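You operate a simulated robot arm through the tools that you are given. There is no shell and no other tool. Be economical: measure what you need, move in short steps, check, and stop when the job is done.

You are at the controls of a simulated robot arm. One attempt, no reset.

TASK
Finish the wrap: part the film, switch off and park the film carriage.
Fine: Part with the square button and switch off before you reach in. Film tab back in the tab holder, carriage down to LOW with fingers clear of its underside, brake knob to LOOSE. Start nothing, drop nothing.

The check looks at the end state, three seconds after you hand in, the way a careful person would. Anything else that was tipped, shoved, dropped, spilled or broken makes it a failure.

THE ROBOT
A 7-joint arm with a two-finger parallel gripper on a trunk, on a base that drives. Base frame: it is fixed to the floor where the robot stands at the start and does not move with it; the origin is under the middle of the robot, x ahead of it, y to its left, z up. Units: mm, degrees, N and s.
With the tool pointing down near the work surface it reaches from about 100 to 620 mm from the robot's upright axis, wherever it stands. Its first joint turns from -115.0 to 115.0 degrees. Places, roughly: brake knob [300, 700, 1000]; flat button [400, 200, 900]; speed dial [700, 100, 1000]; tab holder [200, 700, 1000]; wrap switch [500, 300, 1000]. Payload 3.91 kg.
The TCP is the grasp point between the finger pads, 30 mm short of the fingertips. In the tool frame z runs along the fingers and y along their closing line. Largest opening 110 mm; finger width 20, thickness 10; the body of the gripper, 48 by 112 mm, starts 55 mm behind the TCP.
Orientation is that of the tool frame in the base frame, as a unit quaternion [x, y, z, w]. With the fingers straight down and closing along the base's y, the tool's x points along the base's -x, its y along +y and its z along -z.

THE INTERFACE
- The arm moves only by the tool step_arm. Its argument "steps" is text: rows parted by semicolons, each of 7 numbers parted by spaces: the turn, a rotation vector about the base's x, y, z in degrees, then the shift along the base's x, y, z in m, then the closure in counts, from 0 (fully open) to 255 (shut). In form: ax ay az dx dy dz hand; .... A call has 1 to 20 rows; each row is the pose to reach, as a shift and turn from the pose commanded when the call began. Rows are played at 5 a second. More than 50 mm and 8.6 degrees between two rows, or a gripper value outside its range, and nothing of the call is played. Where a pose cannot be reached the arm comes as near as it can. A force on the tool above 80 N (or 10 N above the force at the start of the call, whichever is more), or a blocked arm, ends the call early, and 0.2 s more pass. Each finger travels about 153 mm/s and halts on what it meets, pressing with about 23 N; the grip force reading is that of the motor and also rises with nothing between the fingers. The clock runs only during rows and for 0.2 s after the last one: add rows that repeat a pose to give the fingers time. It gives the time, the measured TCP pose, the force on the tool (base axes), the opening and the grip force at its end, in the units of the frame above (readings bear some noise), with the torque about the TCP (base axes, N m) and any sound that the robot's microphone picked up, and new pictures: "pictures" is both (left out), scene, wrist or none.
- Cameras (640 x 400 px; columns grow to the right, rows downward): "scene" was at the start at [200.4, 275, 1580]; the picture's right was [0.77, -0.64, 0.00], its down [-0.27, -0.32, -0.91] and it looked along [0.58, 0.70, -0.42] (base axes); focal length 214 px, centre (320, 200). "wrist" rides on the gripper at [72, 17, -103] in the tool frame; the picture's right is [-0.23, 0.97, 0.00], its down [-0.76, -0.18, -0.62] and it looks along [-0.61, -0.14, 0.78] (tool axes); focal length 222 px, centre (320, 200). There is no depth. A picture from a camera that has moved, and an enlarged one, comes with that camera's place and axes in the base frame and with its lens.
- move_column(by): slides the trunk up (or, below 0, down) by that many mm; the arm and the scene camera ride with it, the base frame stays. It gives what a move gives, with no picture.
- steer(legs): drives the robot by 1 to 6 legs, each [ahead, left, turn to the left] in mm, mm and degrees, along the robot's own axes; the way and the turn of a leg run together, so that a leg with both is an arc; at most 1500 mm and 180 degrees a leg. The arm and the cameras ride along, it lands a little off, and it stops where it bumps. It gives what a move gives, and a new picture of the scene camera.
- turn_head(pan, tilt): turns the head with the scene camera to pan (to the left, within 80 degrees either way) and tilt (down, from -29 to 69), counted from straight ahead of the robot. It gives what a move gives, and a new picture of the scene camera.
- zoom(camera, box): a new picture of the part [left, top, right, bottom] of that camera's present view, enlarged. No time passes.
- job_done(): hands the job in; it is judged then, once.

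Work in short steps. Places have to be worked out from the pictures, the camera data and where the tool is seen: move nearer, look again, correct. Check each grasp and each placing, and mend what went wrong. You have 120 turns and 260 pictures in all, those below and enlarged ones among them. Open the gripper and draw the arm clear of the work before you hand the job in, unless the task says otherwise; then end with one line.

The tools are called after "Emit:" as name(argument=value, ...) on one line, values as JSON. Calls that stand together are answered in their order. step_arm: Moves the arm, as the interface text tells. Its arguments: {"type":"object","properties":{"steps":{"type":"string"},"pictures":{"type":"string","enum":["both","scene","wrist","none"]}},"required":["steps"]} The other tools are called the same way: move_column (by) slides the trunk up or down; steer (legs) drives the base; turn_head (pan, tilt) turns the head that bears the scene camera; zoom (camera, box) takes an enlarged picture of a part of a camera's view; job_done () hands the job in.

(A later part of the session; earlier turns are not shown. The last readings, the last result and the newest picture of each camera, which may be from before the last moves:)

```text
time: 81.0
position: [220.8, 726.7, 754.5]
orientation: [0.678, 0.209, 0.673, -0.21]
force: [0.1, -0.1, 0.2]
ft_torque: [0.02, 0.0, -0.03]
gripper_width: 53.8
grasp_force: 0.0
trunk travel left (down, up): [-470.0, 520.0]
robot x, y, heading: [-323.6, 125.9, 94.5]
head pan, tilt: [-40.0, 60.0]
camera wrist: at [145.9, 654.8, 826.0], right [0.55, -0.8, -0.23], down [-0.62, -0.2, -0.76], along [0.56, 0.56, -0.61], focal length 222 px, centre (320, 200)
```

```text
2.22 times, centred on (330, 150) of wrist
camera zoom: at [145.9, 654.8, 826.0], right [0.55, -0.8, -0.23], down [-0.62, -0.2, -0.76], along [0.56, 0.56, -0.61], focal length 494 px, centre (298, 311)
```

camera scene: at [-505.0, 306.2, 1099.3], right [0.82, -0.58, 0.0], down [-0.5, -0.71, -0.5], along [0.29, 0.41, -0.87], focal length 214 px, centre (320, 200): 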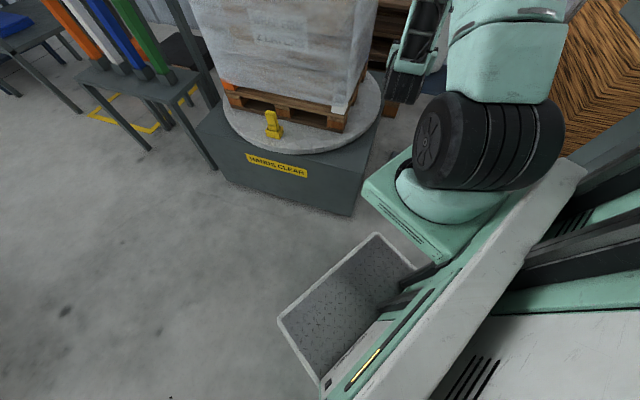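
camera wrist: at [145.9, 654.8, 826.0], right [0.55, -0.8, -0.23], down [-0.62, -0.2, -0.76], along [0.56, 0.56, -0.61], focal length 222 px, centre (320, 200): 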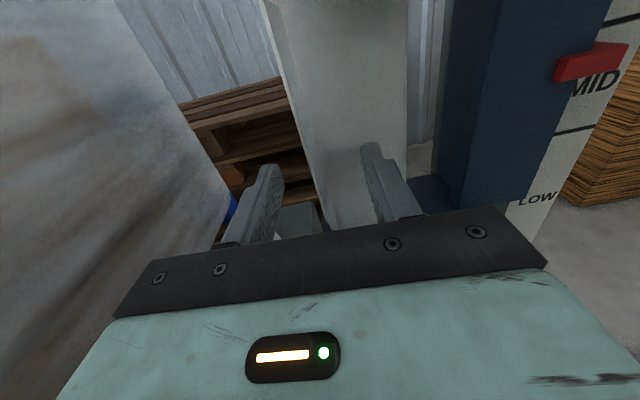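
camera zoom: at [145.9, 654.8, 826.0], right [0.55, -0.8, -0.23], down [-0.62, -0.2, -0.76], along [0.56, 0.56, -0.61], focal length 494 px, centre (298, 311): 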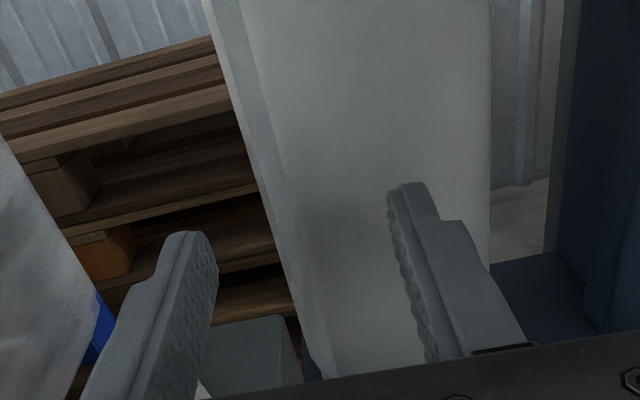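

The film edge is between the fingers and nothing is touched. Close.

Emit:
step_arm(steps="0 0 0 0 0 0 180; 0 0 0 0 0 0 225; 0 0 0 0 0 0 255; 0 0 0 0 0 0 255; 0 0 0 0 0 0 255", pictures="wrist")

Emit:
zoom(camera="wrist", box=[220, 60, 440, 240])

```text
time: 82.2
position: [222.0, 728.1, 753.7]
orientation: [0.678, 0.208, 0.673, -0.209]
force: [0.4, 0.4, 0.1]
ft_torque: [0.02, 0.02, 0.01]
gripper_width: 0.0
grasp_force: 22.4
trunk travel left (down, up): [-470.0, 520.0]
robot x, y, heading: [-326.8, 128.2, 94.6]
head pan, tilt: [-40.0, 60.0]
camera wrist: at [145.6, 654.7, 826.0], right [0.55, -0.8, -0.23], down [-0.62, -0.2, -0.76], along [0.56, 0.56, -0.61], focal length 222 px, centre (320, 200)
```

wrist: 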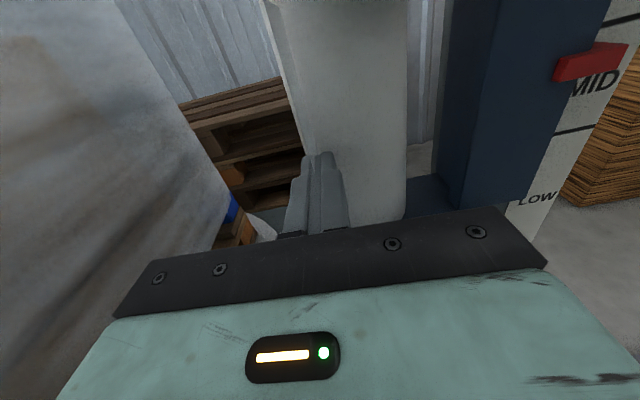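

```text
2.22 times, centred on (330, 150) of wrist
camera zoom: at [145.6, 654.7, 826.0], right [0.55, -0.8, -0.23], down [-0.62, -0.2, -0.76], along [0.56, 0.56, -0.61], focal length 494 px, centre (298, 311)
```

zoom: 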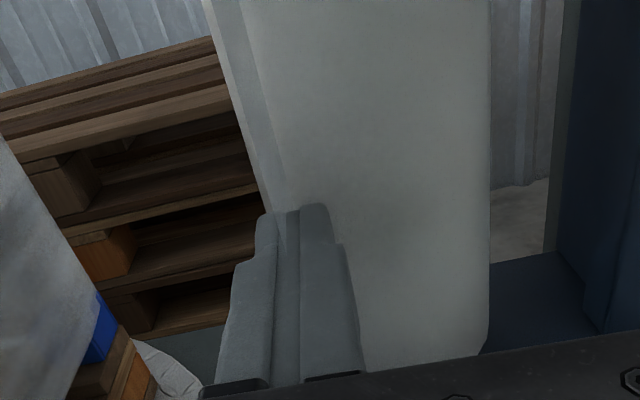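

Fingers closed fully (0 mm), so this film may be thin or merely visual. Test by drawing back 40 mm and looking whether it follows.

Emit:
step_arm(steps="0 0 0 -0.008 -0.006 0 255; 0 0 0 -0.016 -0.0115 0 255; 0 0 0 -0.033 -0.023 0 255; 0 0 0 -0.033 -0.023 0 255", pictures="wrist")

Emit:
zoom(camera="wrist", box=[220, 0, 440, 220])

Emit:
zoom(camera="scene", box=[220, 60, 400, 200])

```text
time: 83.2
position: [187.5, 702.5, 753.4]
orientation: [0.678, 0.208, 0.673, -0.21]
force: [-0.3, 0.9, 0.1]
ft_torque: [0.03, 0.0, 0.04]
gripper_width: 0.1
grasp_force: 22.8
trunk travel left (down, up): [-470.0, 520.0]
robot x, y, heading: [-328.7, 129.0, 94.6]
head pan, tilt: [-40.0, 60.0]
camera wrist: at [112.3, 629.7, 826.5], right [0.55, -0.8, -0.23], down [-0.62, -0.2, -0.76], along [0.56, 0.56, -0.61], focal length 222 px, centre (320, 200)
```

wrist: 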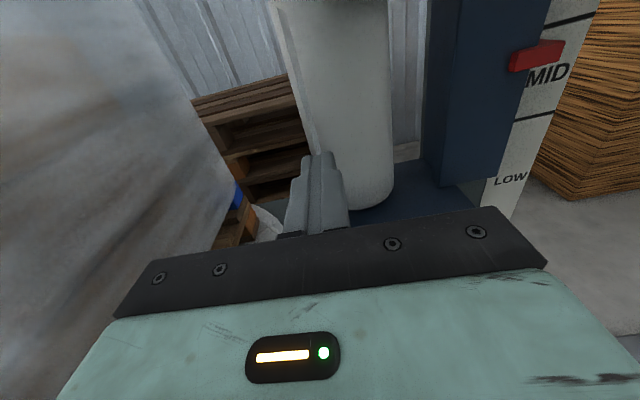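

```text
1.82 times, centred on (330, 110) of wrist
camera zoom: at [112.3, 629.7, 826.5], right [0.55, -0.8, -0.23], down [-0.62, -0.2, -0.76], along [0.56, 0.56, -0.61], focal length 404 px, centre (302, 364)
```

zoom: 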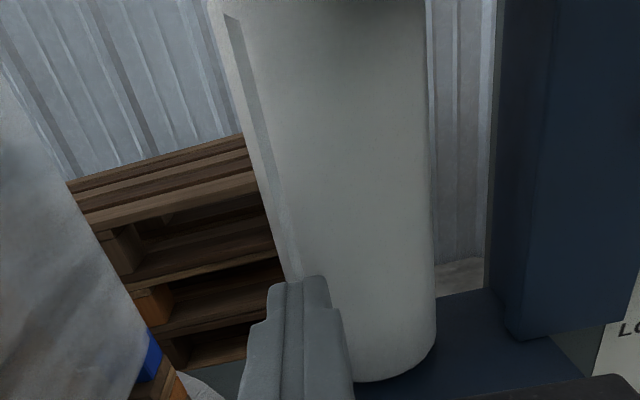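

```text
2.86 times, centred on (310, 130) of scene
camera zoom: at [-505.0, 306.3, 1099.3], right [0.82, -0.58, 0.0], down [-0.5, -0.71, -0.5], along [0.29, 0.41, -0.87], focal length 613 px, centre (349, 400)
```

zoom: 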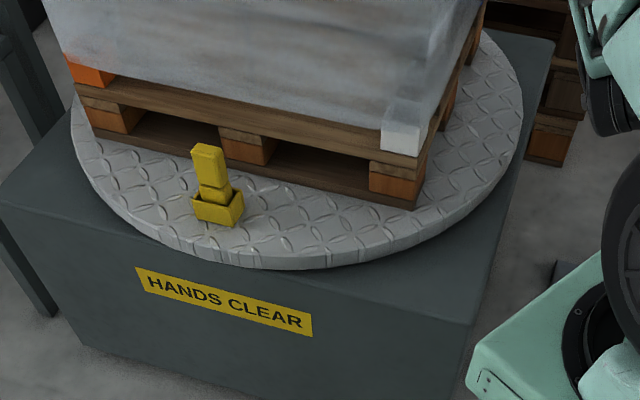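

The strip didn't follow — it is only scenery. On the turntable I see a yellow piece standing in a small yellow socket, and a white block at the pallet corner; look closer at both.

Emit:
zoom(camera="scene", box=[255, 85, 315, 135])

Emit:
zoom(camera="scene", box=[310, 80, 380, 130])

```text
8.00 times, centred on (285, 110) of scene
camera zoom: at [-505.0, 306.3, 1099.3], right [0.82, -0.58, 0.0], down [-0.5, -0.71, -0.5], along [0.29, 0.41, -0.87], focal length 1716 px, centre (600, 920)
```

zoom: 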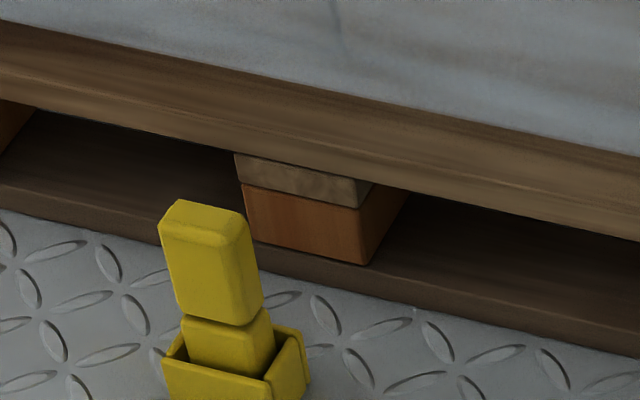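

```text
8.00 times, centred on (345, 105) of scene
camera zoom: at [-505.0, 306.3, 1099.3], right [0.82, -0.58, 0.0], down [-0.5, -0.71, -0.5], along [0.29, 0.41, -0.87], focal length 1716 px, centre (120, 960)
```

zoom: 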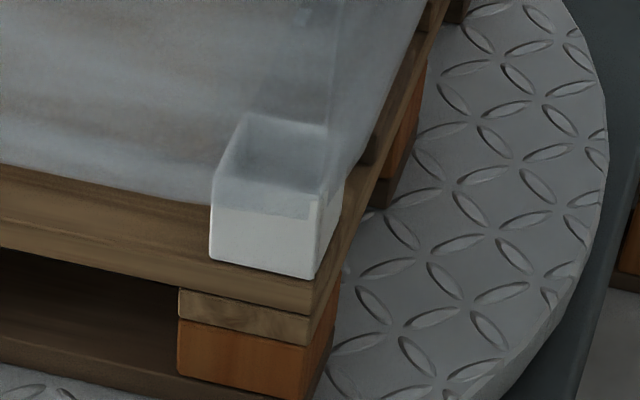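

The yellow tab with a grip block standing in the turntable clip is the film tab; the white block is part of the load. Retreat from the carriage, then raise the trunk.

Emit:
step_arm(steps="0 0 0 -0.03 -0.02 0 255; 0 0 0 -0.06 -0.04 0 200; 0 0 0 -0.09 -0.06 0.01 130; 0 0 0 -0.09 -0.06 0.04 130; 0 0 0 -0.09 -0.06 0.08 130; 0 0 0 -0.09 -0.06 0.1 130", pictures="none")

Emit:
move_column(by=300)

```text
time: 84.6
position: [131.5, 678.0, 846.2]
orientation: [0.678, 0.207, 0.673, -0.208]
force: [0.1, 0.8, 0.2]
ft_torque: [0.01, -0.01, -0.02]
gripper_width: 53.8
grasp_force: 0.0
out of reach, approached as far as the arm can: row 3, 4, 5, 6
trunk travel left (down, up): [-470.0, 520.0]
robot x, y, heading: [-328.4, 124.6, 94.7]
head pan, tilt: [-40.0, 60.0]
```

```text
time: 87.6
position: [131.1, 679.3, 1145.7]
orientation: [0.678, 0.208, 0.674, -0.209]
force: [0.5, -0.4, 0.5]
ft_torque: [0.0, 0.02, -0.04]
gripper_width: 53.8
grasp_force: 0.1
trunk travel left (down, up): [-770.0, 220.0]
robot x, y, heading: [-326.8, 125.2, 94.6]
head pan, tilt: [-40.0, 60.0]
```

Clear and high. Pitch the tool back to pointing down.

Emit:
step_arm(steps="-4.64 6.67 0 0 0 0 130; -9.28 13.34 0 0 0 0 130; -13.92 20.0 0 0 0 0 130; -18.56 26.7 0 0 0 0 130; -23.2 33.35 0 0 0 0 130; -27.84 40.0 0 0 0 0 130; -32.5 46.7 0 0 0 0 130; -37.1 53.4 0 0 0 0 130; -41.8 60 0 0 0 0 130; -46.4 66.7 0 0 0 0 130; -51 73.4 0 0 0 0 130; -51 73.4 0 0 0 0 130", pictures="none")

```text
time: 90.2
position: [131.3, 679.5, 1146.1]
orientation: [0.955, 0.297, 0.002, 0.003]
force: [-0.4, -0.2, -0.4]
ft_torque: [0.0, 0.02, 0.01]
gripper_width: 53.9
grasp_force: 0.1
out of reach, approached as far as the arm can: row 1
trunk travel left (down, up): [-770.0, 220.0]
robot x, y, heading: [-323.5, 128.7, 94.4]
head pan, tilt: [-40.0, 60.0]
```

Tool is straight down. The tab and its socket are long along the machine's v-axis (heading 125°), so I need to close along heading 35°: yaw −90°. First drive ahead 120 for reach.

Emit:
steer(legs=[[120, 0, 0]])

Emit:
step_arm(steps="0 0 -8 -0.035 0.01 0 130; 0 0 -16 -0.07 0.02 0 130; 0 0 -24 -0.105 0.03 0 130; 0 0 -32 -0.14 0.04 0 130; 0 0 -40 -0.175 0.05 0 130; 0 0 -48 -0.21 0.06 0 130; 0 0 -56 -0.245 0.07 0 130; 0 0 -64 -0.28 0.08 0 130; 0 0 -72 -0.315 0.09 0 130; 0 0 -80 -0.35 0.1 0 130; 0 0 -87 -0.37 0.11 0 130; 0 0 -90 -0.38 0.115 0 130; 0 0 -90 -0.38 0.115 0 130")

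```text
time: 91.4
position: [122.1, 799.8, 1146.7]
orientation: [0.955, 0.297, 0.003, 0.003]
force: [0.9, 0.5, 0.1]
ft_torque: [-0.01, 0.02, 0.0]
gripper_width: 54.0
grasp_force: 0.1
trunk travel left (down, up): [-770.0, 220.0]
robot x, y, heading: [-336.3, 249.5, 94.7]
head pan, tilt: [-40.0, 60.0]
camera scene: at [-514.6, 428.3, 1399.3], right [0.81, -0.58, 0.0], down [-0.5, -0.71, -0.5], along [0.29, 0.41, -0.87], focal length 214 px, centre (320, 200)
```

scene: 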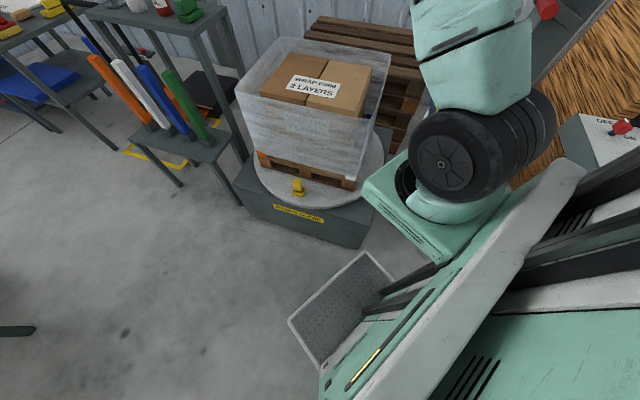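

```text
time: 94.2
position: [-259.7, 912.9, 1144.5]
orientation: [0.885, -0.466, 0.0, 0.005]
force: [0.3, -0.5, 0.5]
ft_torque: [0.03, -0.01, -0.01]
gripper_width: 54.1
grasp_force: 0.0
trunk travel left (down, up): [-770.0, 220.0]
robot x, y, heading: [-333.5, 252.9, 94.6]
head pan, tilt: [-40.0, 60.0]
camera scene: at [-514.6, 428.4, 1399.3], right [0.81, -0.58, 0.0], down [-0.5, -0.71, -0.5], along [0.29, 0.41, -0.87], focal length 214 px, centre (320, 200)
camera wrist: at [-232.2, 844.7, 1248.6], right [-0.93, -0.36, 0.01], down [-0.28, 0.73, 0.62], along [-0.23, 0.57, -0.79], focal length 222 px, centre (320, 200)
```

scene: 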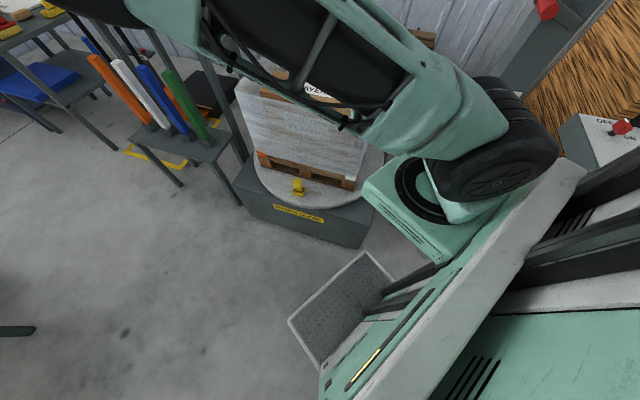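
wrist: 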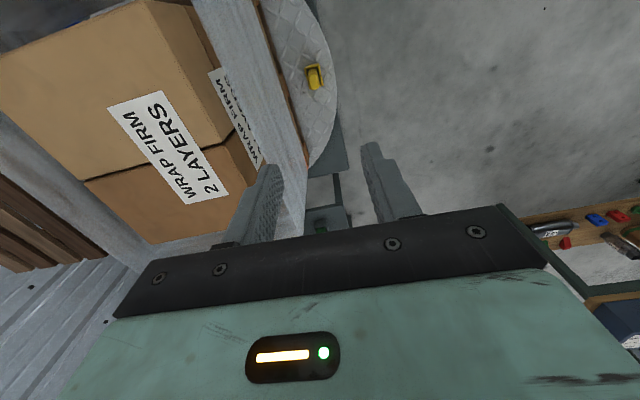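

Tab triangulates to ≈(-268,961,500). Centre over it and lower the trunk 350.

Emit:
step_arm(steps="0 0 0 -0.004 0.024 0 130; 0 0 0 -0.008 0.048 0 130; 0 0 0 -0.008 0.048 0 130", pictures="none")

Emit:
move_column(by=-350)

Emit:
step_arm(steps="0 0 0 0 0 0 130")

Emit:
zoom(camera="wrist", box=[240, 20, 400, 180])

```text
time: 95.0
position: [-265.9, 962.3, 1147.0]
orientation: [0.885, -0.465, 0.001, 0.005]
force: [0.0, -0.3, -0.5]
ft_torque: [0.0, 0.03, -0.02]
gripper_width: 53.6
grasp_force: 0.0
trunk travel left (down, up): [-770.0, 220.0]
robot x, y, heading: [-337.3, 251.9, 94.4]
head pan, tilt: [-40.0, 60.0]
```

```text
time: 98.5
position: [-265.9, 962.7, 795.2]
orientation: [0.885, -0.466, 0.001, 0.006]
force: [0.6, -0.3, -0.2]
ft_torque: [-0.02, -0.04, 0.0]
gripper_width: 53.9
grasp_force: 0.0
trunk travel left (down, up): [-420.0, 570.0]
robot x, y, heading: [-335.1, 252.9, 94.6]
head pan, tilt: [-40.0, 60.0]
```

```text
time: 98.9
position: [-266.6, 962.2, 795.8]
orientation: [0.885, -0.465, 0.0, 0.005]
force: [-0.1, 0.0, -0.1]
ft_torque: [-0.01, 0.0, -0.02]
gripper_width: 53.9
grasp_force: 0.0
trunk travel left (down, up): [-420.0, 570.0]
robot x, y, heading: [-335.4, 249.5, 94.5]
head pan, tilt: [-40.0, 60.0]
camera scene: at [-514.6, 428.4, 1049.3], right [0.81, -0.58, 0.0], down [-0.5, -0.71, -0.5], along [0.29, 0.41, -0.87], focal length 214 px, centre (320, 200)
camera wrist: at [-239.1, 893.9, 899.5], right [-0.93, -0.36, 0.01], down [-0.28, 0.73, 0.62], along [-0.23, 0.57, -0.79], focal length 222 px, centre (320, 200)
```

scene: 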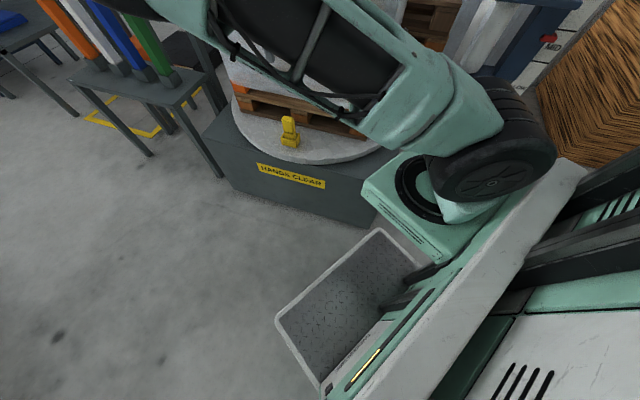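
wrist: 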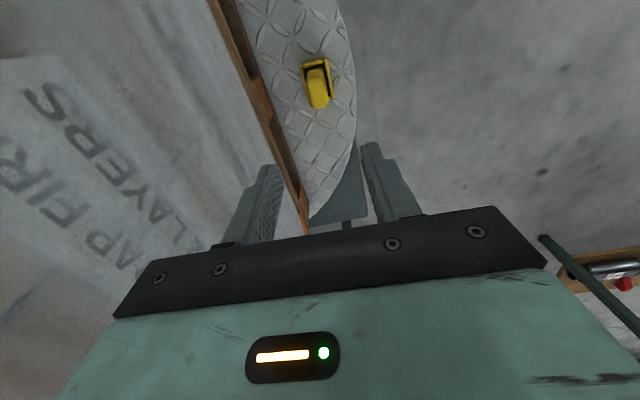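

```text
2.50 times, centred on (320, 100) of wrist
camera zoom: at [-239.1, 893.9, 899.5], right [-0.93, -0.36, 0.01], down [-0.28, 0.73, 0.62], along [-0.23, 0.57, -0.79], focal length 555 px, centre (320, 450)
```

zoom: 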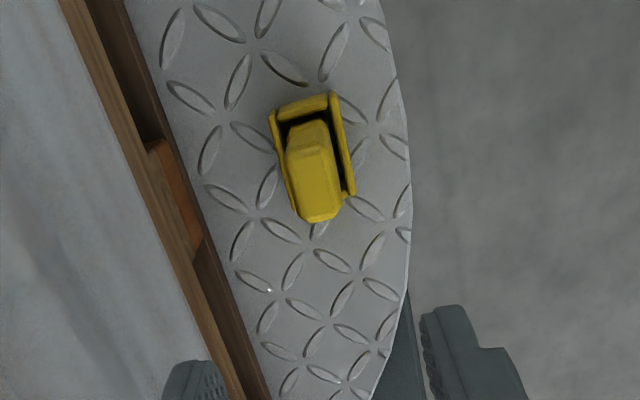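

Tab top ≈ (-266.6,961.6,572), ~24 mm thick along the closing direction, well aligned. Lower 170 mm and re-check.

Emit:
step_arm(steps="0 0 1 0 0 -0.045 130; 0 0 2 0 0 -0.09 130; 0 0 2 0 0 -0.13 130; 0 0 2 0 0 -0.17 130; 0 0 2 0 0 -0.17 130", pictures="wrist")

Emit:
zoom(camera="wrist", box=[220, 50, 420, 230])

```text
time: 100.1
position: [-265.2, 962.2, 622.7]
orientation: [0.893, -0.45, 0.001, 0.003]
force: [-0.2, -0.3, 0.1]
ft_torque: [0.03, 0.01, 0.01]
gripper_width: 53.6
grasp_force: 0.1
trunk travel left (down, up): [-420.0, 570.0]
robot x, y, heading: [-335.5, 250.3, 94.5]
head pan, tilt: [-40.0, 60.0]
camera wrist: at [-236.0, 894.1, 727.0], right [-0.92, -0.4, 0.01], down [-0.31, 0.72, 0.62], along [-0.25, 0.56, -0.79], focal length 222 px, centre (320, 200)
```

wrist: 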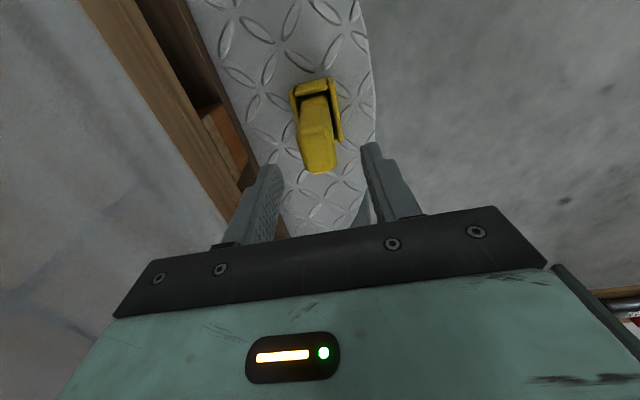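

```text
2.22 times, centred on (320, 140) of wrist
camera zoom: at [-236.0, 894.1, 727.0], right [-0.92, -0.4, 0.01], down [-0.31, 0.72, 0.62], along [-0.25, 0.56, -0.79], focal length 494 px, centre (320, 333)
```

zoom: 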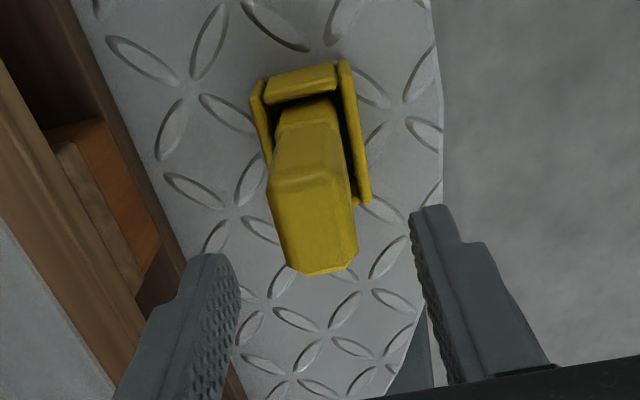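

Centred. Go down 55 mm and close gently on the grip block.

Emit:
step_arm(steps="0 0 0 0 0 -0.03 130; 0 0 0 0 0 -0.055 130; 0 0 0 0 0 -0.055 130; 0 0 0 0 0 -0.055 170; 0 0 0 0 0 -0.055 200; 0 0 0 0 0 -0.055 230; 0 0 0 0 0 -0.055 255; 0 0 0 0 0 -0.055 255", pictures="wrist")

Emit:
zoom(camera="wrist", box=[220, 50, 420, 230])

```text
time: 101.9
position: [-267.2, 962.5, 568.1]
orientation: [0.893, -0.45, 0.0, 0.005]
force: [0.0, -0.3, 0.3]
ft_torque: [0.0, -0.03, 0.01]
gripper_width: 25.4
grasp_force: 22.7
trunk travel left (down, up): [-420.0, 570.0]
robot x, y, heading: [-336.8, 253.7, 94.7]
head pan, tilt: [-40.0, 60.0]
camera wrist: at [-236.4, 894.7, 672.6], right [-0.92, -0.4, 0.01], down [-0.31, 0.72, 0.62], along [-0.25, 0.56, -0.79], focal length 222 px, centre (320, 200)
```

wrist: 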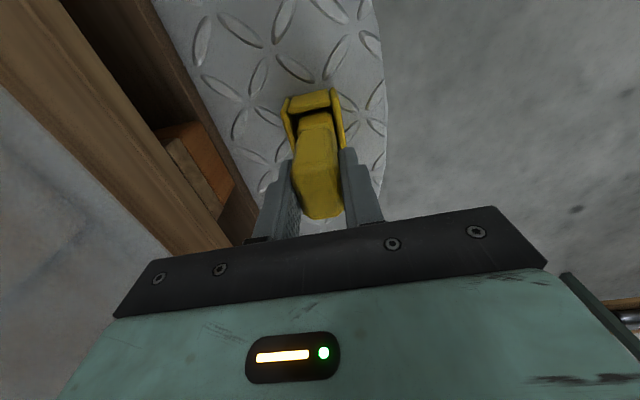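

```text
2.22 times, centred on (320, 140) of wrist
camera zoom: at [-236.4, 894.7, 672.6], right [-0.92, -0.4, 0.01], down [-0.31, 0.72, 0.62], along [-0.25, 0.56, -0.79], focal length 494 px, centre (320, 333)
```

zoom: 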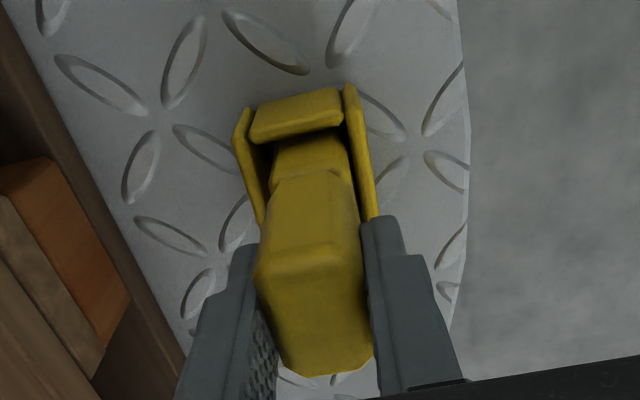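

Gripped at 25.4 mm. Lift straight up slowly.

Emit:
step_arm(steps="0 0 0 0 0 0.01 255; 0 0 0 0 0 0.025 255; 0 0 0 0 0 0.05 255; 0 0 0 0 0 0.08 255; 0 0 0 0 0 0.12 255; 0 0 0 0 0 0.12 255", pictures="both")

Emit:
zoom(camera="wrist", box=[220, 50, 420, 230])

```text
time: 103.3
position: [-267.7, 964.5, 689.6]
orientation: [0.893, -0.451, -0.001, 0.005]
force: [-0.3, -0.3, -0.8]
ft_torque: [-0.02, -0.04, -0.04]
gripper_width: 25.5
grasp_force: 23.0
trunk travel left (down, up): [-420.0, 570.0]
robot x, y, heading: [-337.9, 250.4, 94.4]
head pan, tilt: [-40.0, 60.0]
camera scene: at [-514.6, 428.4, 1049.3], right [0.81, -0.58, 0.0], down [-0.5, -0.71, -0.5], along [0.29, 0.41, -0.87], focal length 214 px, centre (320, 200)
camera wrist: at [-237.3, 896.4, 792.6], right [-0.92, -0.4, 0.01], down [-0.31, 0.72, 0.62], along [-0.25, 0.56, -0.79], focal length 222 px, centre (320, 200)
```

scene: 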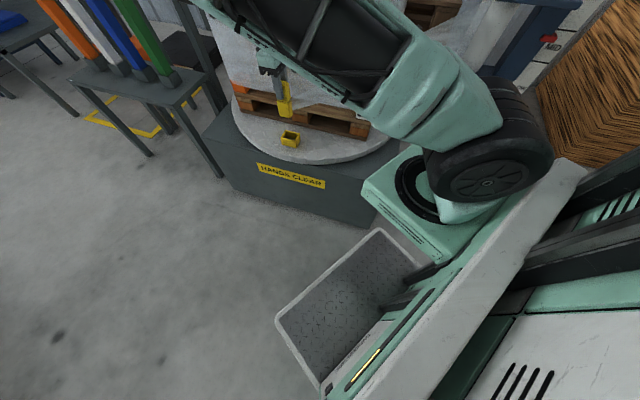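
wrist: 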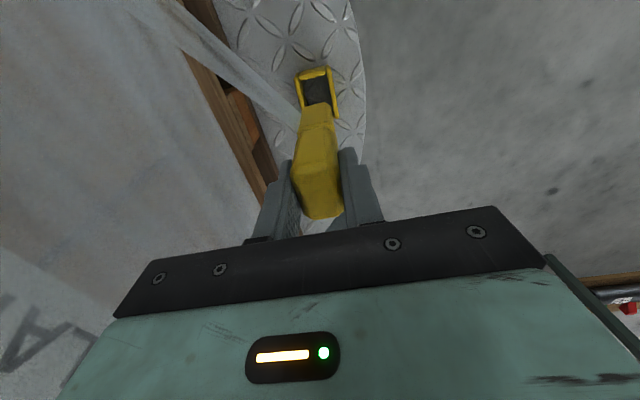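

```text
2.22 times, centred on (320, 140) of wrist
camera zoom: at [-237.3, 896.4, 792.6], right [-0.92, -0.4, 0.01], down [-0.31, 0.72, 0.62], along [-0.25, 0.56, -0.79], focal length 494 px, centre (320, 333)
```

zoom: 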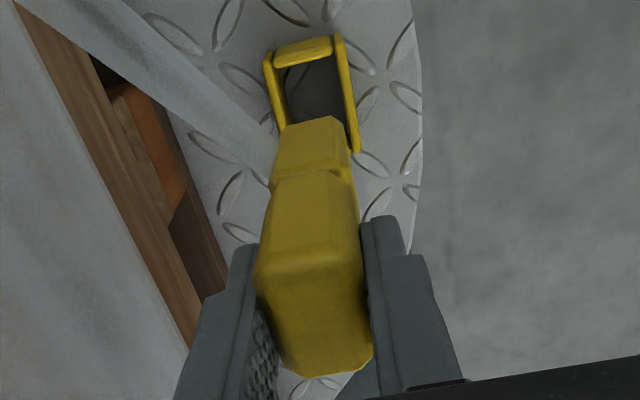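

Tab is out of the clip with a film strip attached. Raise the trunk 430 so it clears the load, then shift the robot right to bring the holder within reach.

Emit:
move_column(by=430)

Emit:
steer(legs=[[0, -170, 0]])

```text
refused: 430 is not a number from -400 to 400
```

```text
time: 104.6
position: [-136.8, 974.5, 687.2]
orientation: [0.896, -0.444, -0.001, 0.009]
force: [0.3, 0.5, -0.5]
ft_torque: [0.01, 0.0, 0.04]
gripper_width: 25.4
grasp_force: 22.5
trunk travel left (down, up): [-420.0, 570.0]
robot x, y, heading: [-196.9, 258.7, 94.9]
head pan, tilt: [-40.0, 60.0]
stopped in leg 1: the robot was blocked; the commanded pose is now the measured one
camera scene: at [-376.7, 438.8, 1049.3], right [0.82, -0.58, 0.0], down [-0.5, -0.71, -0.5], along [0.29, 0.41, -0.87], focal length 214 px, centre (320, 200)
```

scene: 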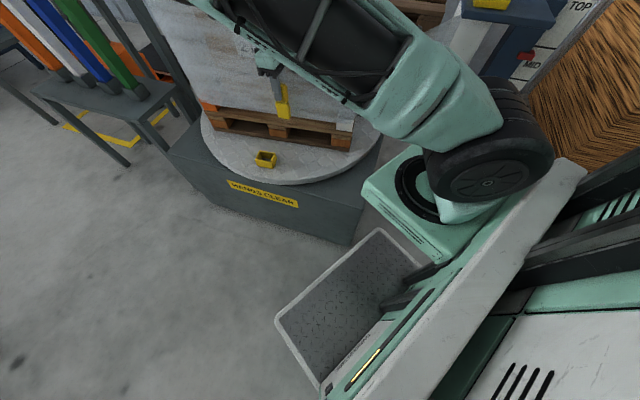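

My mistake: the trunk move was refused (limit 400), yet the drive went ahead and stopped against the load. Back off left 100 straight away and check the load.

Emit:
steer(legs=[[0, 110, 0]])

```text
time: 105.8
position: [-249.0, 965.1, 687.4]
orientation: [0.896, -0.444, -0.001, 0.008]
force: [0.4, -1.4, -0.6]
ft_torque: [0.01, -0.01, -0.01]
gripper_width: 25.4
grasp_force: 23.0
trunk travel left (down, up): [-420.0, 570.0]
robot x, y, heading: [-311.5, 250.0, 94.3]
head pan, tilt: [-40.0, 60.0]
camera scene: at [-489.9, 429.9, 1049.3], right [0.82, -0.58, 0.0], down [-0.5, -0.71, -0.5], along [0.29, 0.41, -0.87], focal length 214 px, centre (320, 200)
```

scene: 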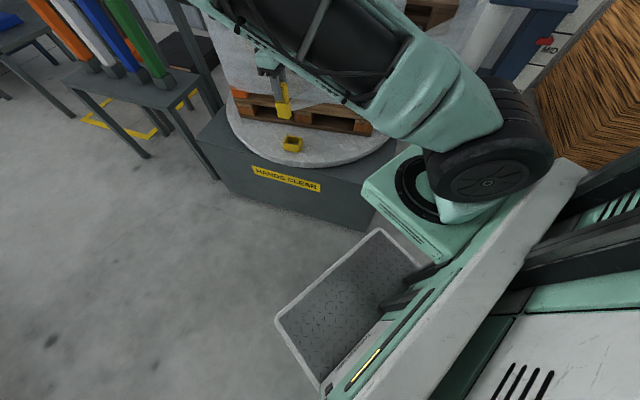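

Load and pallet look unchanged and the tab is still held. Raise the trunk by 400.

Emit:
move_column(by=400)

```text
time: 109.7
position: [-247.1, 965.4, 1088.9]
orientation: [0.896, -0.444, -0.001, 0.009]
force: [0.8, 0.8, -0.8]
ft_torque: [-0.04, -0.01, 0.05]
gripper_width: 25.5
grasp_force: 23.1
trunk travel left (down, up): [-820.0, 170.0]
robot x, y, heading: [-315.6, 250.4, 94.8]
head pan, tilt: [-40.0, 60.0]
```

Raise the arm a further 60 mm, check the picture, then drive right.

Emit:
step_arm(steps="0 0 0 0 0 0.03 255; 0 0 0 0 0 0.06 255; 0 0 0 0 0 0.06 255")

```text
time: 110.5
position: [-249.6, 965.4, 1149.4]
orientation: [0.896, -0.445, -0.002, 0.008]
force: [-0.1, -0.1, 0.2]
ft_torque: [-0.02, -0.02, 0.01]
gripper_width: 25.3
grasp_force: 22.6
trunk travel left (down, up): [-820.0, 170.0]
robot x, y, heading: [-313.4, 251.8, 94.7]
head pan, tilt: [-40.0, 60.0]
camera scene: at [-489.9, 430.0, 1449.3], right [0.81, -0.58, 0.0], down [-0.5, -0.71, -0.5], along [0.29, 0.41, -0.87], focal length 214 px, centre (320, 200)
camera wrist: at [-217.9, 897.5, 1251.7], right [-0.91, -0.41, 0.01], down [-0.31, 0.72, 0.62], along [-0.26, 0.56, -0.79], focal length 222 px, centre (320, 200)
```

scene: 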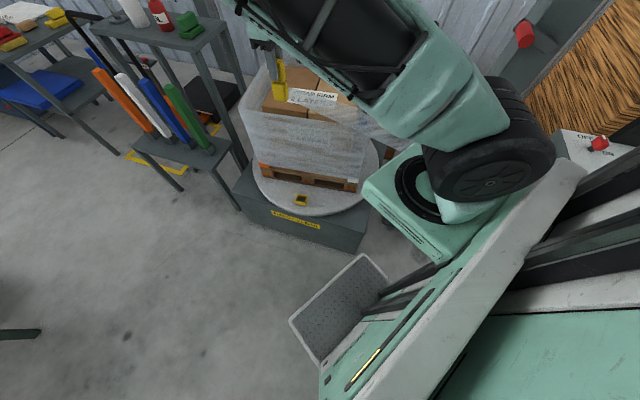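
wrist: 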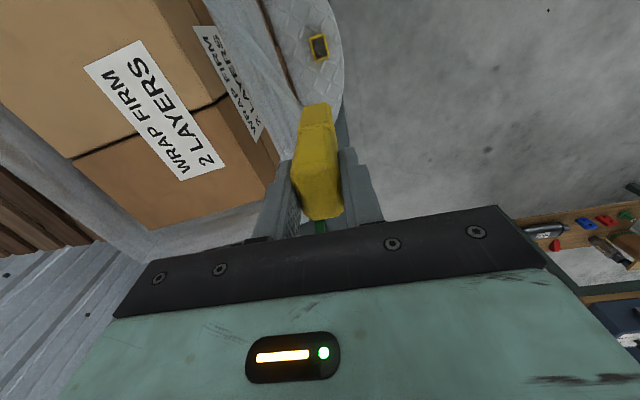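

All fine. Drive right 160 at this height.

Emit:
steer(legs=[[0, -160, 0]])

```text
time: 111.9
position: [-88.3, 976.5, 1147.9]
orientation: [0.895, -0.446, -0.001, 0.008]
force: [-0.1, 0.0, -0.7]
ft_torque: [-0.02, 0.0, 0.01]
gripper_width: 25.4
grasp_force: 23.3
trunk travel left (down, up): [-820.0, 170.0]
robot x, y, heading: [-151.0, 263.9, 94.1]
head pan, tilt: [-40.0, 60.0]
camera scene: at [-330.6, 442.9, 1449.3], right [0.81, -0.58, 0.0], down [-0.5, -0.71, -0.5], along [0.29, 0.41, -0.87], focal length 214 px, centre (320, 200)
```

scene: 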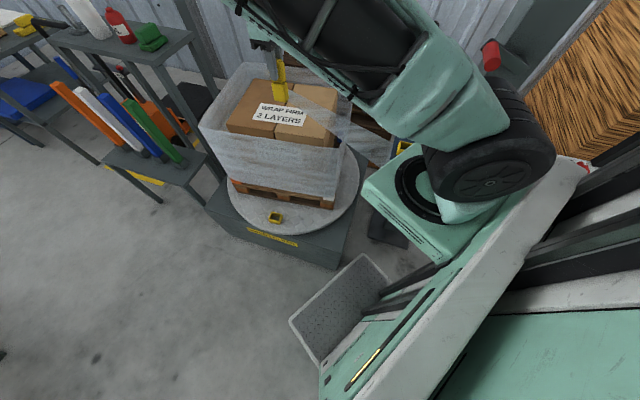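

The film strip pays out from roll to tab. Move toward the holder, stopping short at about (150,745) to sight it.

Emit:
step_arm(steps="0 0 0 0.04 -0.028 0 255; 0 0 0 0.08 -0.056 0 255; 0 0 0 0.115 -0.09 0 255; 0 0 0 0.145 -0.128 0 255; 0 0 0 0.175 -0.165 0 255; 0 0 0 0.205 -0.2 0 255; 0 0 0 0.235 -0.23 0 255; 0 0 0 0.235 -0.23 0 255")

```text
time: 113.7
position: [146.5, 744.6, 1150.7]
orientation: [0.895, -0.446, -0.001, 0.008]
force: [-0.1, -0.7, -0.9]
ft_torque: [-0.01, 0.0, 0.0]
gripper_width: 25.5
grasp_force: 22.5
trunk travel left (down, up): [-820.0, 170.0]
robot x, y, heading: [-153.9, 263.4, 94.7]
head pan, tilt: [-40.0, 60.0]
camera scene: at [-330.6, 442.9, 1449.3], right [0.81, -0.58, 0.0], down [-0.5, -0.7, -0.5], along [0.29, 0.41, -0.87], focal length 214 px, centre (320, 200)
camera wrist: at [177.9, 677.5, 1253.8], right [-0.91, -0.41, 0.01], down [-0.31, 0.72, 0.62], along [-0.26, 0.56, -0.79], focal length 222 px, centre (320, 200)
```

scene: 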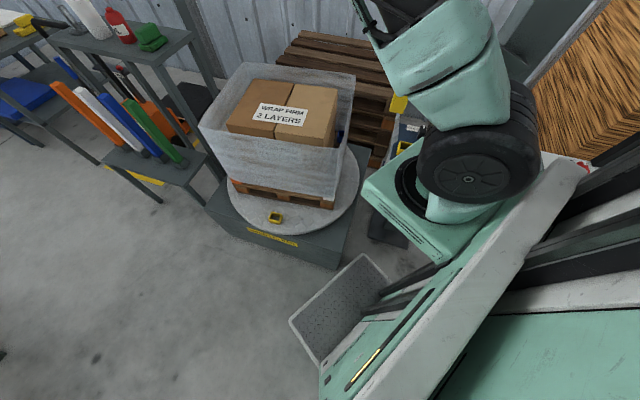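
wrist: 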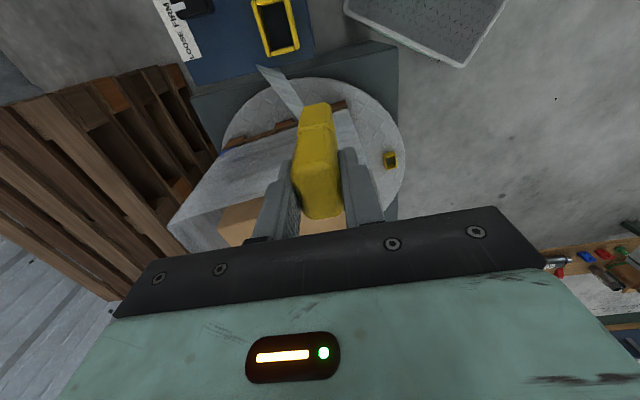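

Emit:
zoom(camera="wrist", box=[180, 0, 340, 100])

```text
4.00 times, centred on (260, 50) of wrist
camera zoom: at [177.9, 677.5, 1253.8], right [-0.91, -0.41, 0.01], down [-0.31, 0.72, 0.62], along [-0.26, 0.56, -0.79], focal length 888 px, centre (560, 800)
```

zoom: 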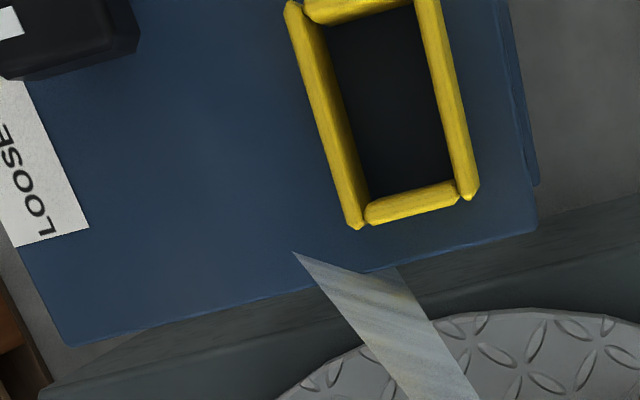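

Holder rim centre ≈ (221,699), z ≈ 898, aligned with the tab. I'll servo using the earlier lift-off image as reference: move above it at z ≈ 1060 and compare.

Emit:
step_arm(steps="0 0 0 0.025 -0.015 0 255; 0 0 0 0.05 -0.03 -0.01 255; 0 0 0 0.075 -0.045 -0.03 255; 0 0 0 0.075 -0.045 -0.05 255; 0 0 0 0.075 -0.045 -0.05 255", pictures="wrist")

Emit:
zoom(camera="wrist", box=[220, 50, 420, 230])

```text
time: 114.9
position: [221.2, 702.6, 1095.8]
orientation: [0.896, -0.445, -0.001, 0.008]
force: [-0.1, 0.6, -1.5]
ft_torque: [-0.01, 0.01, -0.01]
gripper_width: 25.2
grasp_force: 22.9
trunk travel left (down, up): [-820.0, 170.0]
robot x, y, heading: [-155.9, 266.6, 94.4]
head pan, tilt: [-40.0, 60.0]
camera wrist: at [251.6, 635.1, 1199.7], right [-0.91, -0.41, 0.01], down [-0.31, 0.72, 0.62], along [-0.26, 0.56, -0.79], focal length 222 px, centre (320, 200)
```

wrist: 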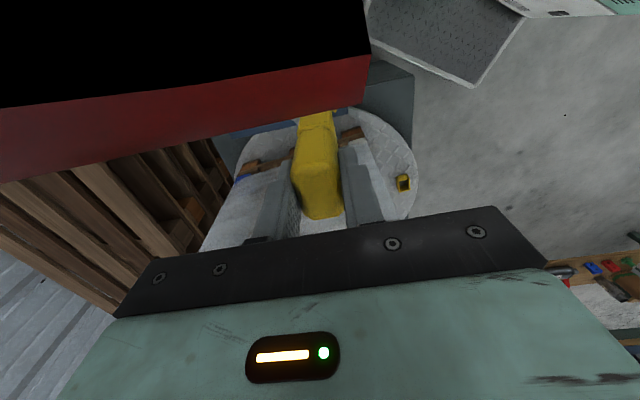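

```text
2.22 times, centred on (320, 140) of wrist
camera zoom: at [251.6, 635.1, 1199.7], right [-0.91, -0.41, 0.01], down [-0.31, 0.72, 0.62], along [-0.26, 0.56, -0.79], focal length 494 px, centre (320, 333)
```

zoom: 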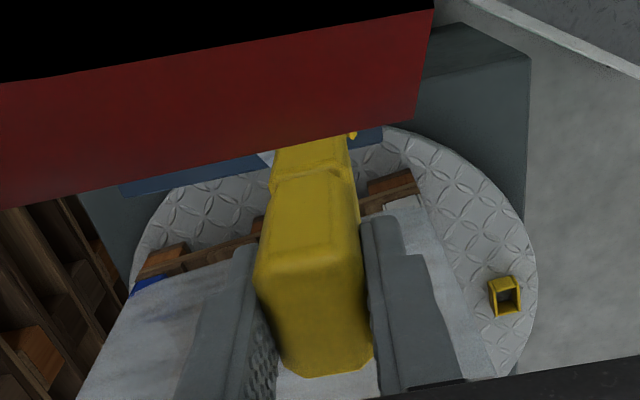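

The red handle on the mast is right in front of the camera. Back out the way I came, drop to z≈1015 (camera well beneath it), and come back in.

Emit:
step_arm(steps="0 0 0 -0.03 0.02 0 255; 0 0 0 -0.06 0.04 0 255; 0 0 0 -0.06 0.04 -0.04 255; 0 0 0 -0.06 0.04 -0.08 255; 0 0 0 -0.06 0.04 -0.08 255", pictures="wrist")

Emit:
zoom(camera="scene", box=[340, 0, 560, 180])

```text
time: 116.1
position: [160.2, 745.0, 1015.8]
orientation: [0.895, -0.445, -0.001, 0.008]
force: [0.0, -0.2, 0.1]
ft_torque: [0.03, -0.01, -0.01]
gripper_width: 25.4
grasp_force: 22.9
trunk travel left (down, up): [-820.0, 170.0]
robot x, y, heading: [-154.4, 267.4, 94.5]
head pan, tilt: [-40.0, 60.0]
camera wrist: at [192.0, 678.0, 1118.8], right [-0.91, -0.41, 0.01], down [-0.31, 0.72, 0.62], along [-0.26, 0.56, -0.79], focal length 222 px, centre (320, 200)
```

wrist: 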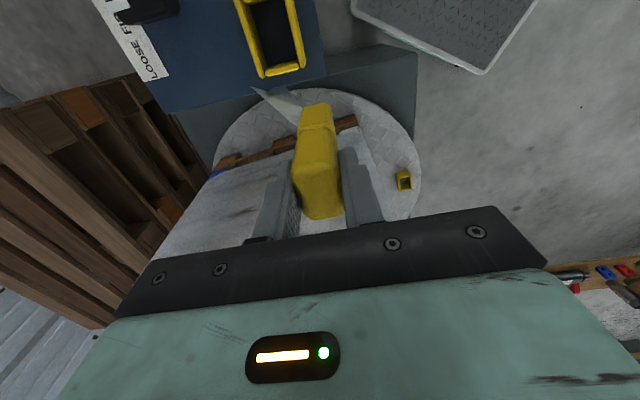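

```text
2.22 times, centred on (450, 90) of scene
camera zoom: at [-330.6, 442.8, 1449.3], right [0.81, -0.58, 0.0], down [-0.5, -0.71, -0.5], along [0.29, 0.41, -0.87], focal length 477 px, centre (31, 444)
```

zoom: 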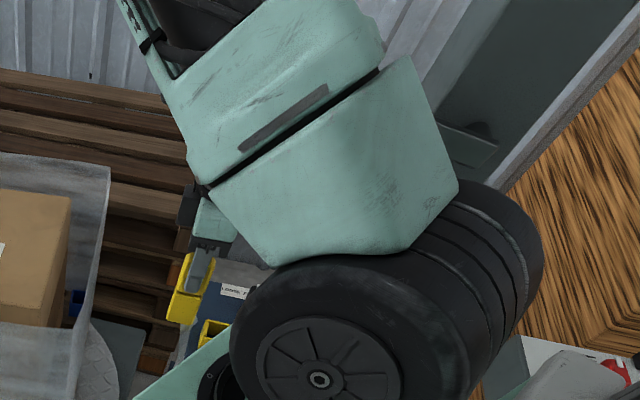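

Zoom on the holder for precise corners.

Emit:
zoom(camera="wrist", box=[210, 0, 330, 100])

```text
4.00 times, centred on (270, 50) of wrist
camera zoom: at [192.0, 678.0, 1118.8], right [-0.91, -0.41, 0.01], down [-0.31, 0.72, 0.62], along [-0.26, 0.56, -0.79], focal length 888 px, centre (520, 800)
```

zoom: 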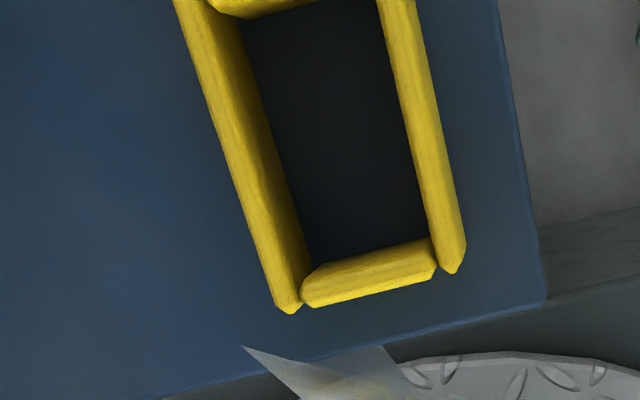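

Holder rim: centre ≈ (223,700), z ≈ 878–890; seated TCP was 88 mm above the socket rim, so seat at TCP z ≈ 966–978. Move over it at z 1030.

Emit:
step_arm(steps="0 0 0 0 0 0.015 255; 0 0 0 0.03 -0.022 0.015 255; 0 0 0 0.0625 -0.045 0.015 255; 0 0 0 0.0625 -0.045 0.015 255", pictures="wrist")

Emit:
zoom(camera="wrist", box=[220, 50, 420, 230])

```text
time: 117.1
position: [222.9, 698.6, 1030.8]
orientation: [0.896, -0.444, 0.0, 0.008]
force: [0.4, 0.2, -2.6]
ft_torque: [0.15, 0.12, 0.04]
gripper_width: 25.4
grasp_force: 23.2
trunk travel left (down, up): [-820.0, 170.0]
robot x, y, heading: [-152.4, 264.3, 94.6]
head pan, tilt: [-40.0, 60.0]
camera wrist: at [253.4, 632.5, 1134.2], right [-0.91, -0.41, 0.01], down [-0.31, 0.72, 0.62], along [-0.26, 0.56, -0.79], focal length 222 px, centre (320, 200)
```

wrist: 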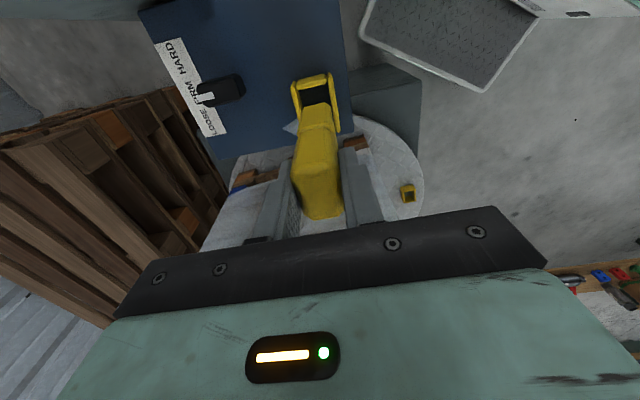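

```text
2.22 times, centred on (320, 140) of wrist
camera zoom: at [253.4, 632.5, 1134.2], right [-0.91, -0.41, 0.01], down [-0.31, 0.72, 0.62], along [-0.26, 0.56, -0.79], focal length 494 px, centre (320, 333)
```

zoom: 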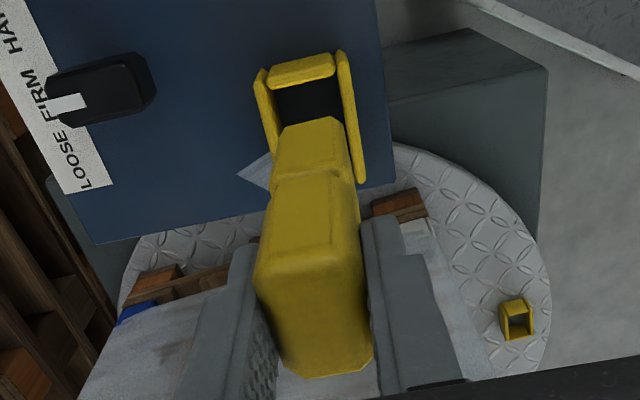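

All three visible rim corners match the reference image for a tab ~77 mm above its seated height (seat ≈ z 954) — lateral alignment is good. Descend 45 mm and compare again.

Emit:
step_arm(steps="0 0 0 0 0 -0.02 255; 0 0 0 0 0 -0.045 255; 0 0 0 0 0 -0.045 255", pictures="wrist")

Emit:
zoom(camera="wrist", box=[220, 50, 420, 230])

```text
time: 117.9
position: [223.7, 699.2, 987.5]
orientation: [0.895, -0.445, -0.001, 0.008]
force: [0.4, 0.2, -0.8]
ft_torque: [-0.02, -0.01, 0.0]
gripper_width: 25.3
grasp_force: 22.8
trunk travel left (down, up): [-820.0, 170.0]
robot x, y, heading: [-154.3, 263.4, 94.6]
head pan, tilt: [-40.0, 60.0]
camera wrist: at [255.4, 631.1, 1090.0], right [-0.91, -0.41, 0.01], down [-0.31, 0.72, 0.62], along [-0.26, 0.56, -0.79], focal length 222 px, centre (320, 200)
```

wrist: 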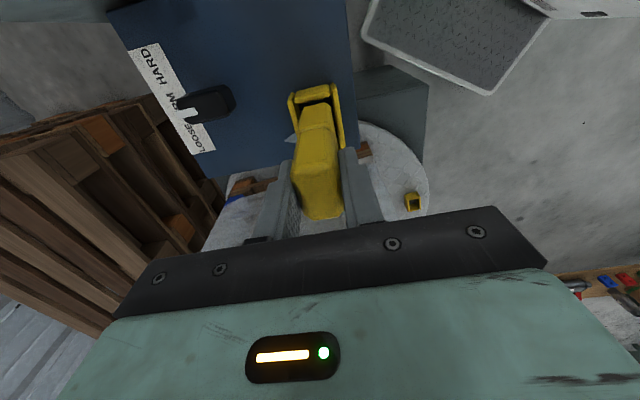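

```text
2.22 times, centred on (320, 140) of wrist
camera zoom: at [255.4, 631.1, 1090.0], right [-0.91, -0.41, 0.01], down [-0.31, 0.72, 0.62], along [-0.26, 0.56, -0.79], focal length 494 px, centre (320, 333)
```

zoom: 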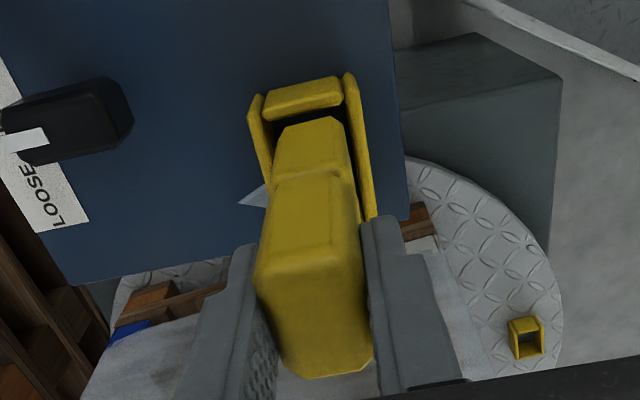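

Still matching (now ~20–30 mm above seat, no contact force). Continue down in small steps.

Emit:
step_arm(steps="0 0 0 0 0 -0.006 255; 0 0 0 0 0 -0.012 255; 0 0 0 0 0 -0.017 255; 0 0 0 0 0 -0.017 255", pictures="wrist")

Emit:
zoom(camera="wrist", box=[220, 50, 420, 230])

```text
time: 118.9
position: [223.3, 696.1, 969.7]
orientation: [0.895, -0.445, -0.001, 0.008]
force: [0.3, 0.2, -1.6]
ft_torque: [0.02, 0.0, 0.0]
gripper_width: 25.3
grasp_force: 23.6
trunk travel left (down, up): [-820.0, 170.0]
robot x, y, heading: [-157.9, 265.6, 94.4]
head pan, tilt: [-40.0, 60.0]
camera wrist: at [254.4, 630.0, 1073.4], right [-0.91, -0.41, 0.01], down [-0.31, 0.72, 0.62], along [-0.26, 0.56, -0.79], focal length 222 px, centre (320, 200)
```

wrist: 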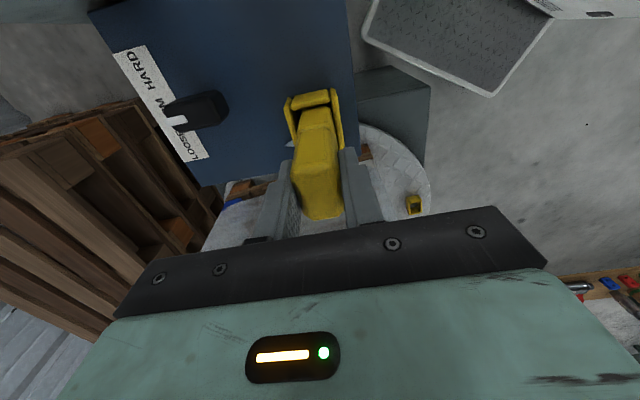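

```text
2.22 times, centred on (320, 140) of wrist
camera zoom: at [254.4, 630.0, 1073.4], right [-0.91, -0.41, 0.01], down [-0.31, 0.72, 0.62], along [-0.26, 0.56, -0.79], focal length 494 px, centre (320, 333)
```

zoom: 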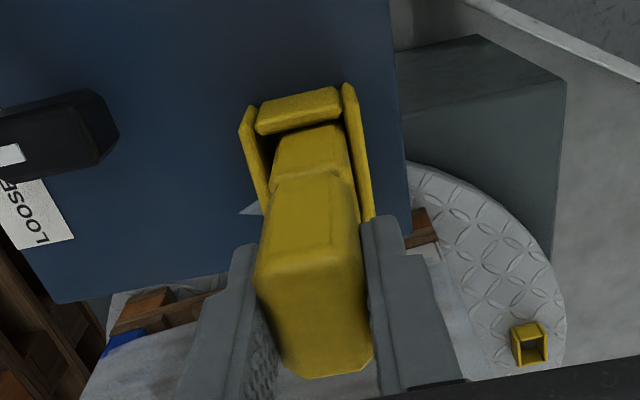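

Nearly seated, no contact force yet. Lower 6 mm more.

Emit:
step_arm(steps="0 0 0 0 0 -0.003 255; 0 0 0 0 0 -0.006 255; 0 0 0 0 0 -0.006 255", pictures="none")

```text
time: 119.7
position: [224.3, 696.4, 964.6]
orientation: [0.895, -0.445, -0.001, 0.009]
force: [0.6, 0.0, -1.1]
ft_torque: [-0.03, -0.03, 0.05]
gripper_width: 25.5
grasp_force: 22.8
trunk travel left (down, up): [-820.0, 170.0]
robot x, y, heading: [-152.5, 262.8, 94.6]
head pan, tilt: [-40.0, 60.0]
```

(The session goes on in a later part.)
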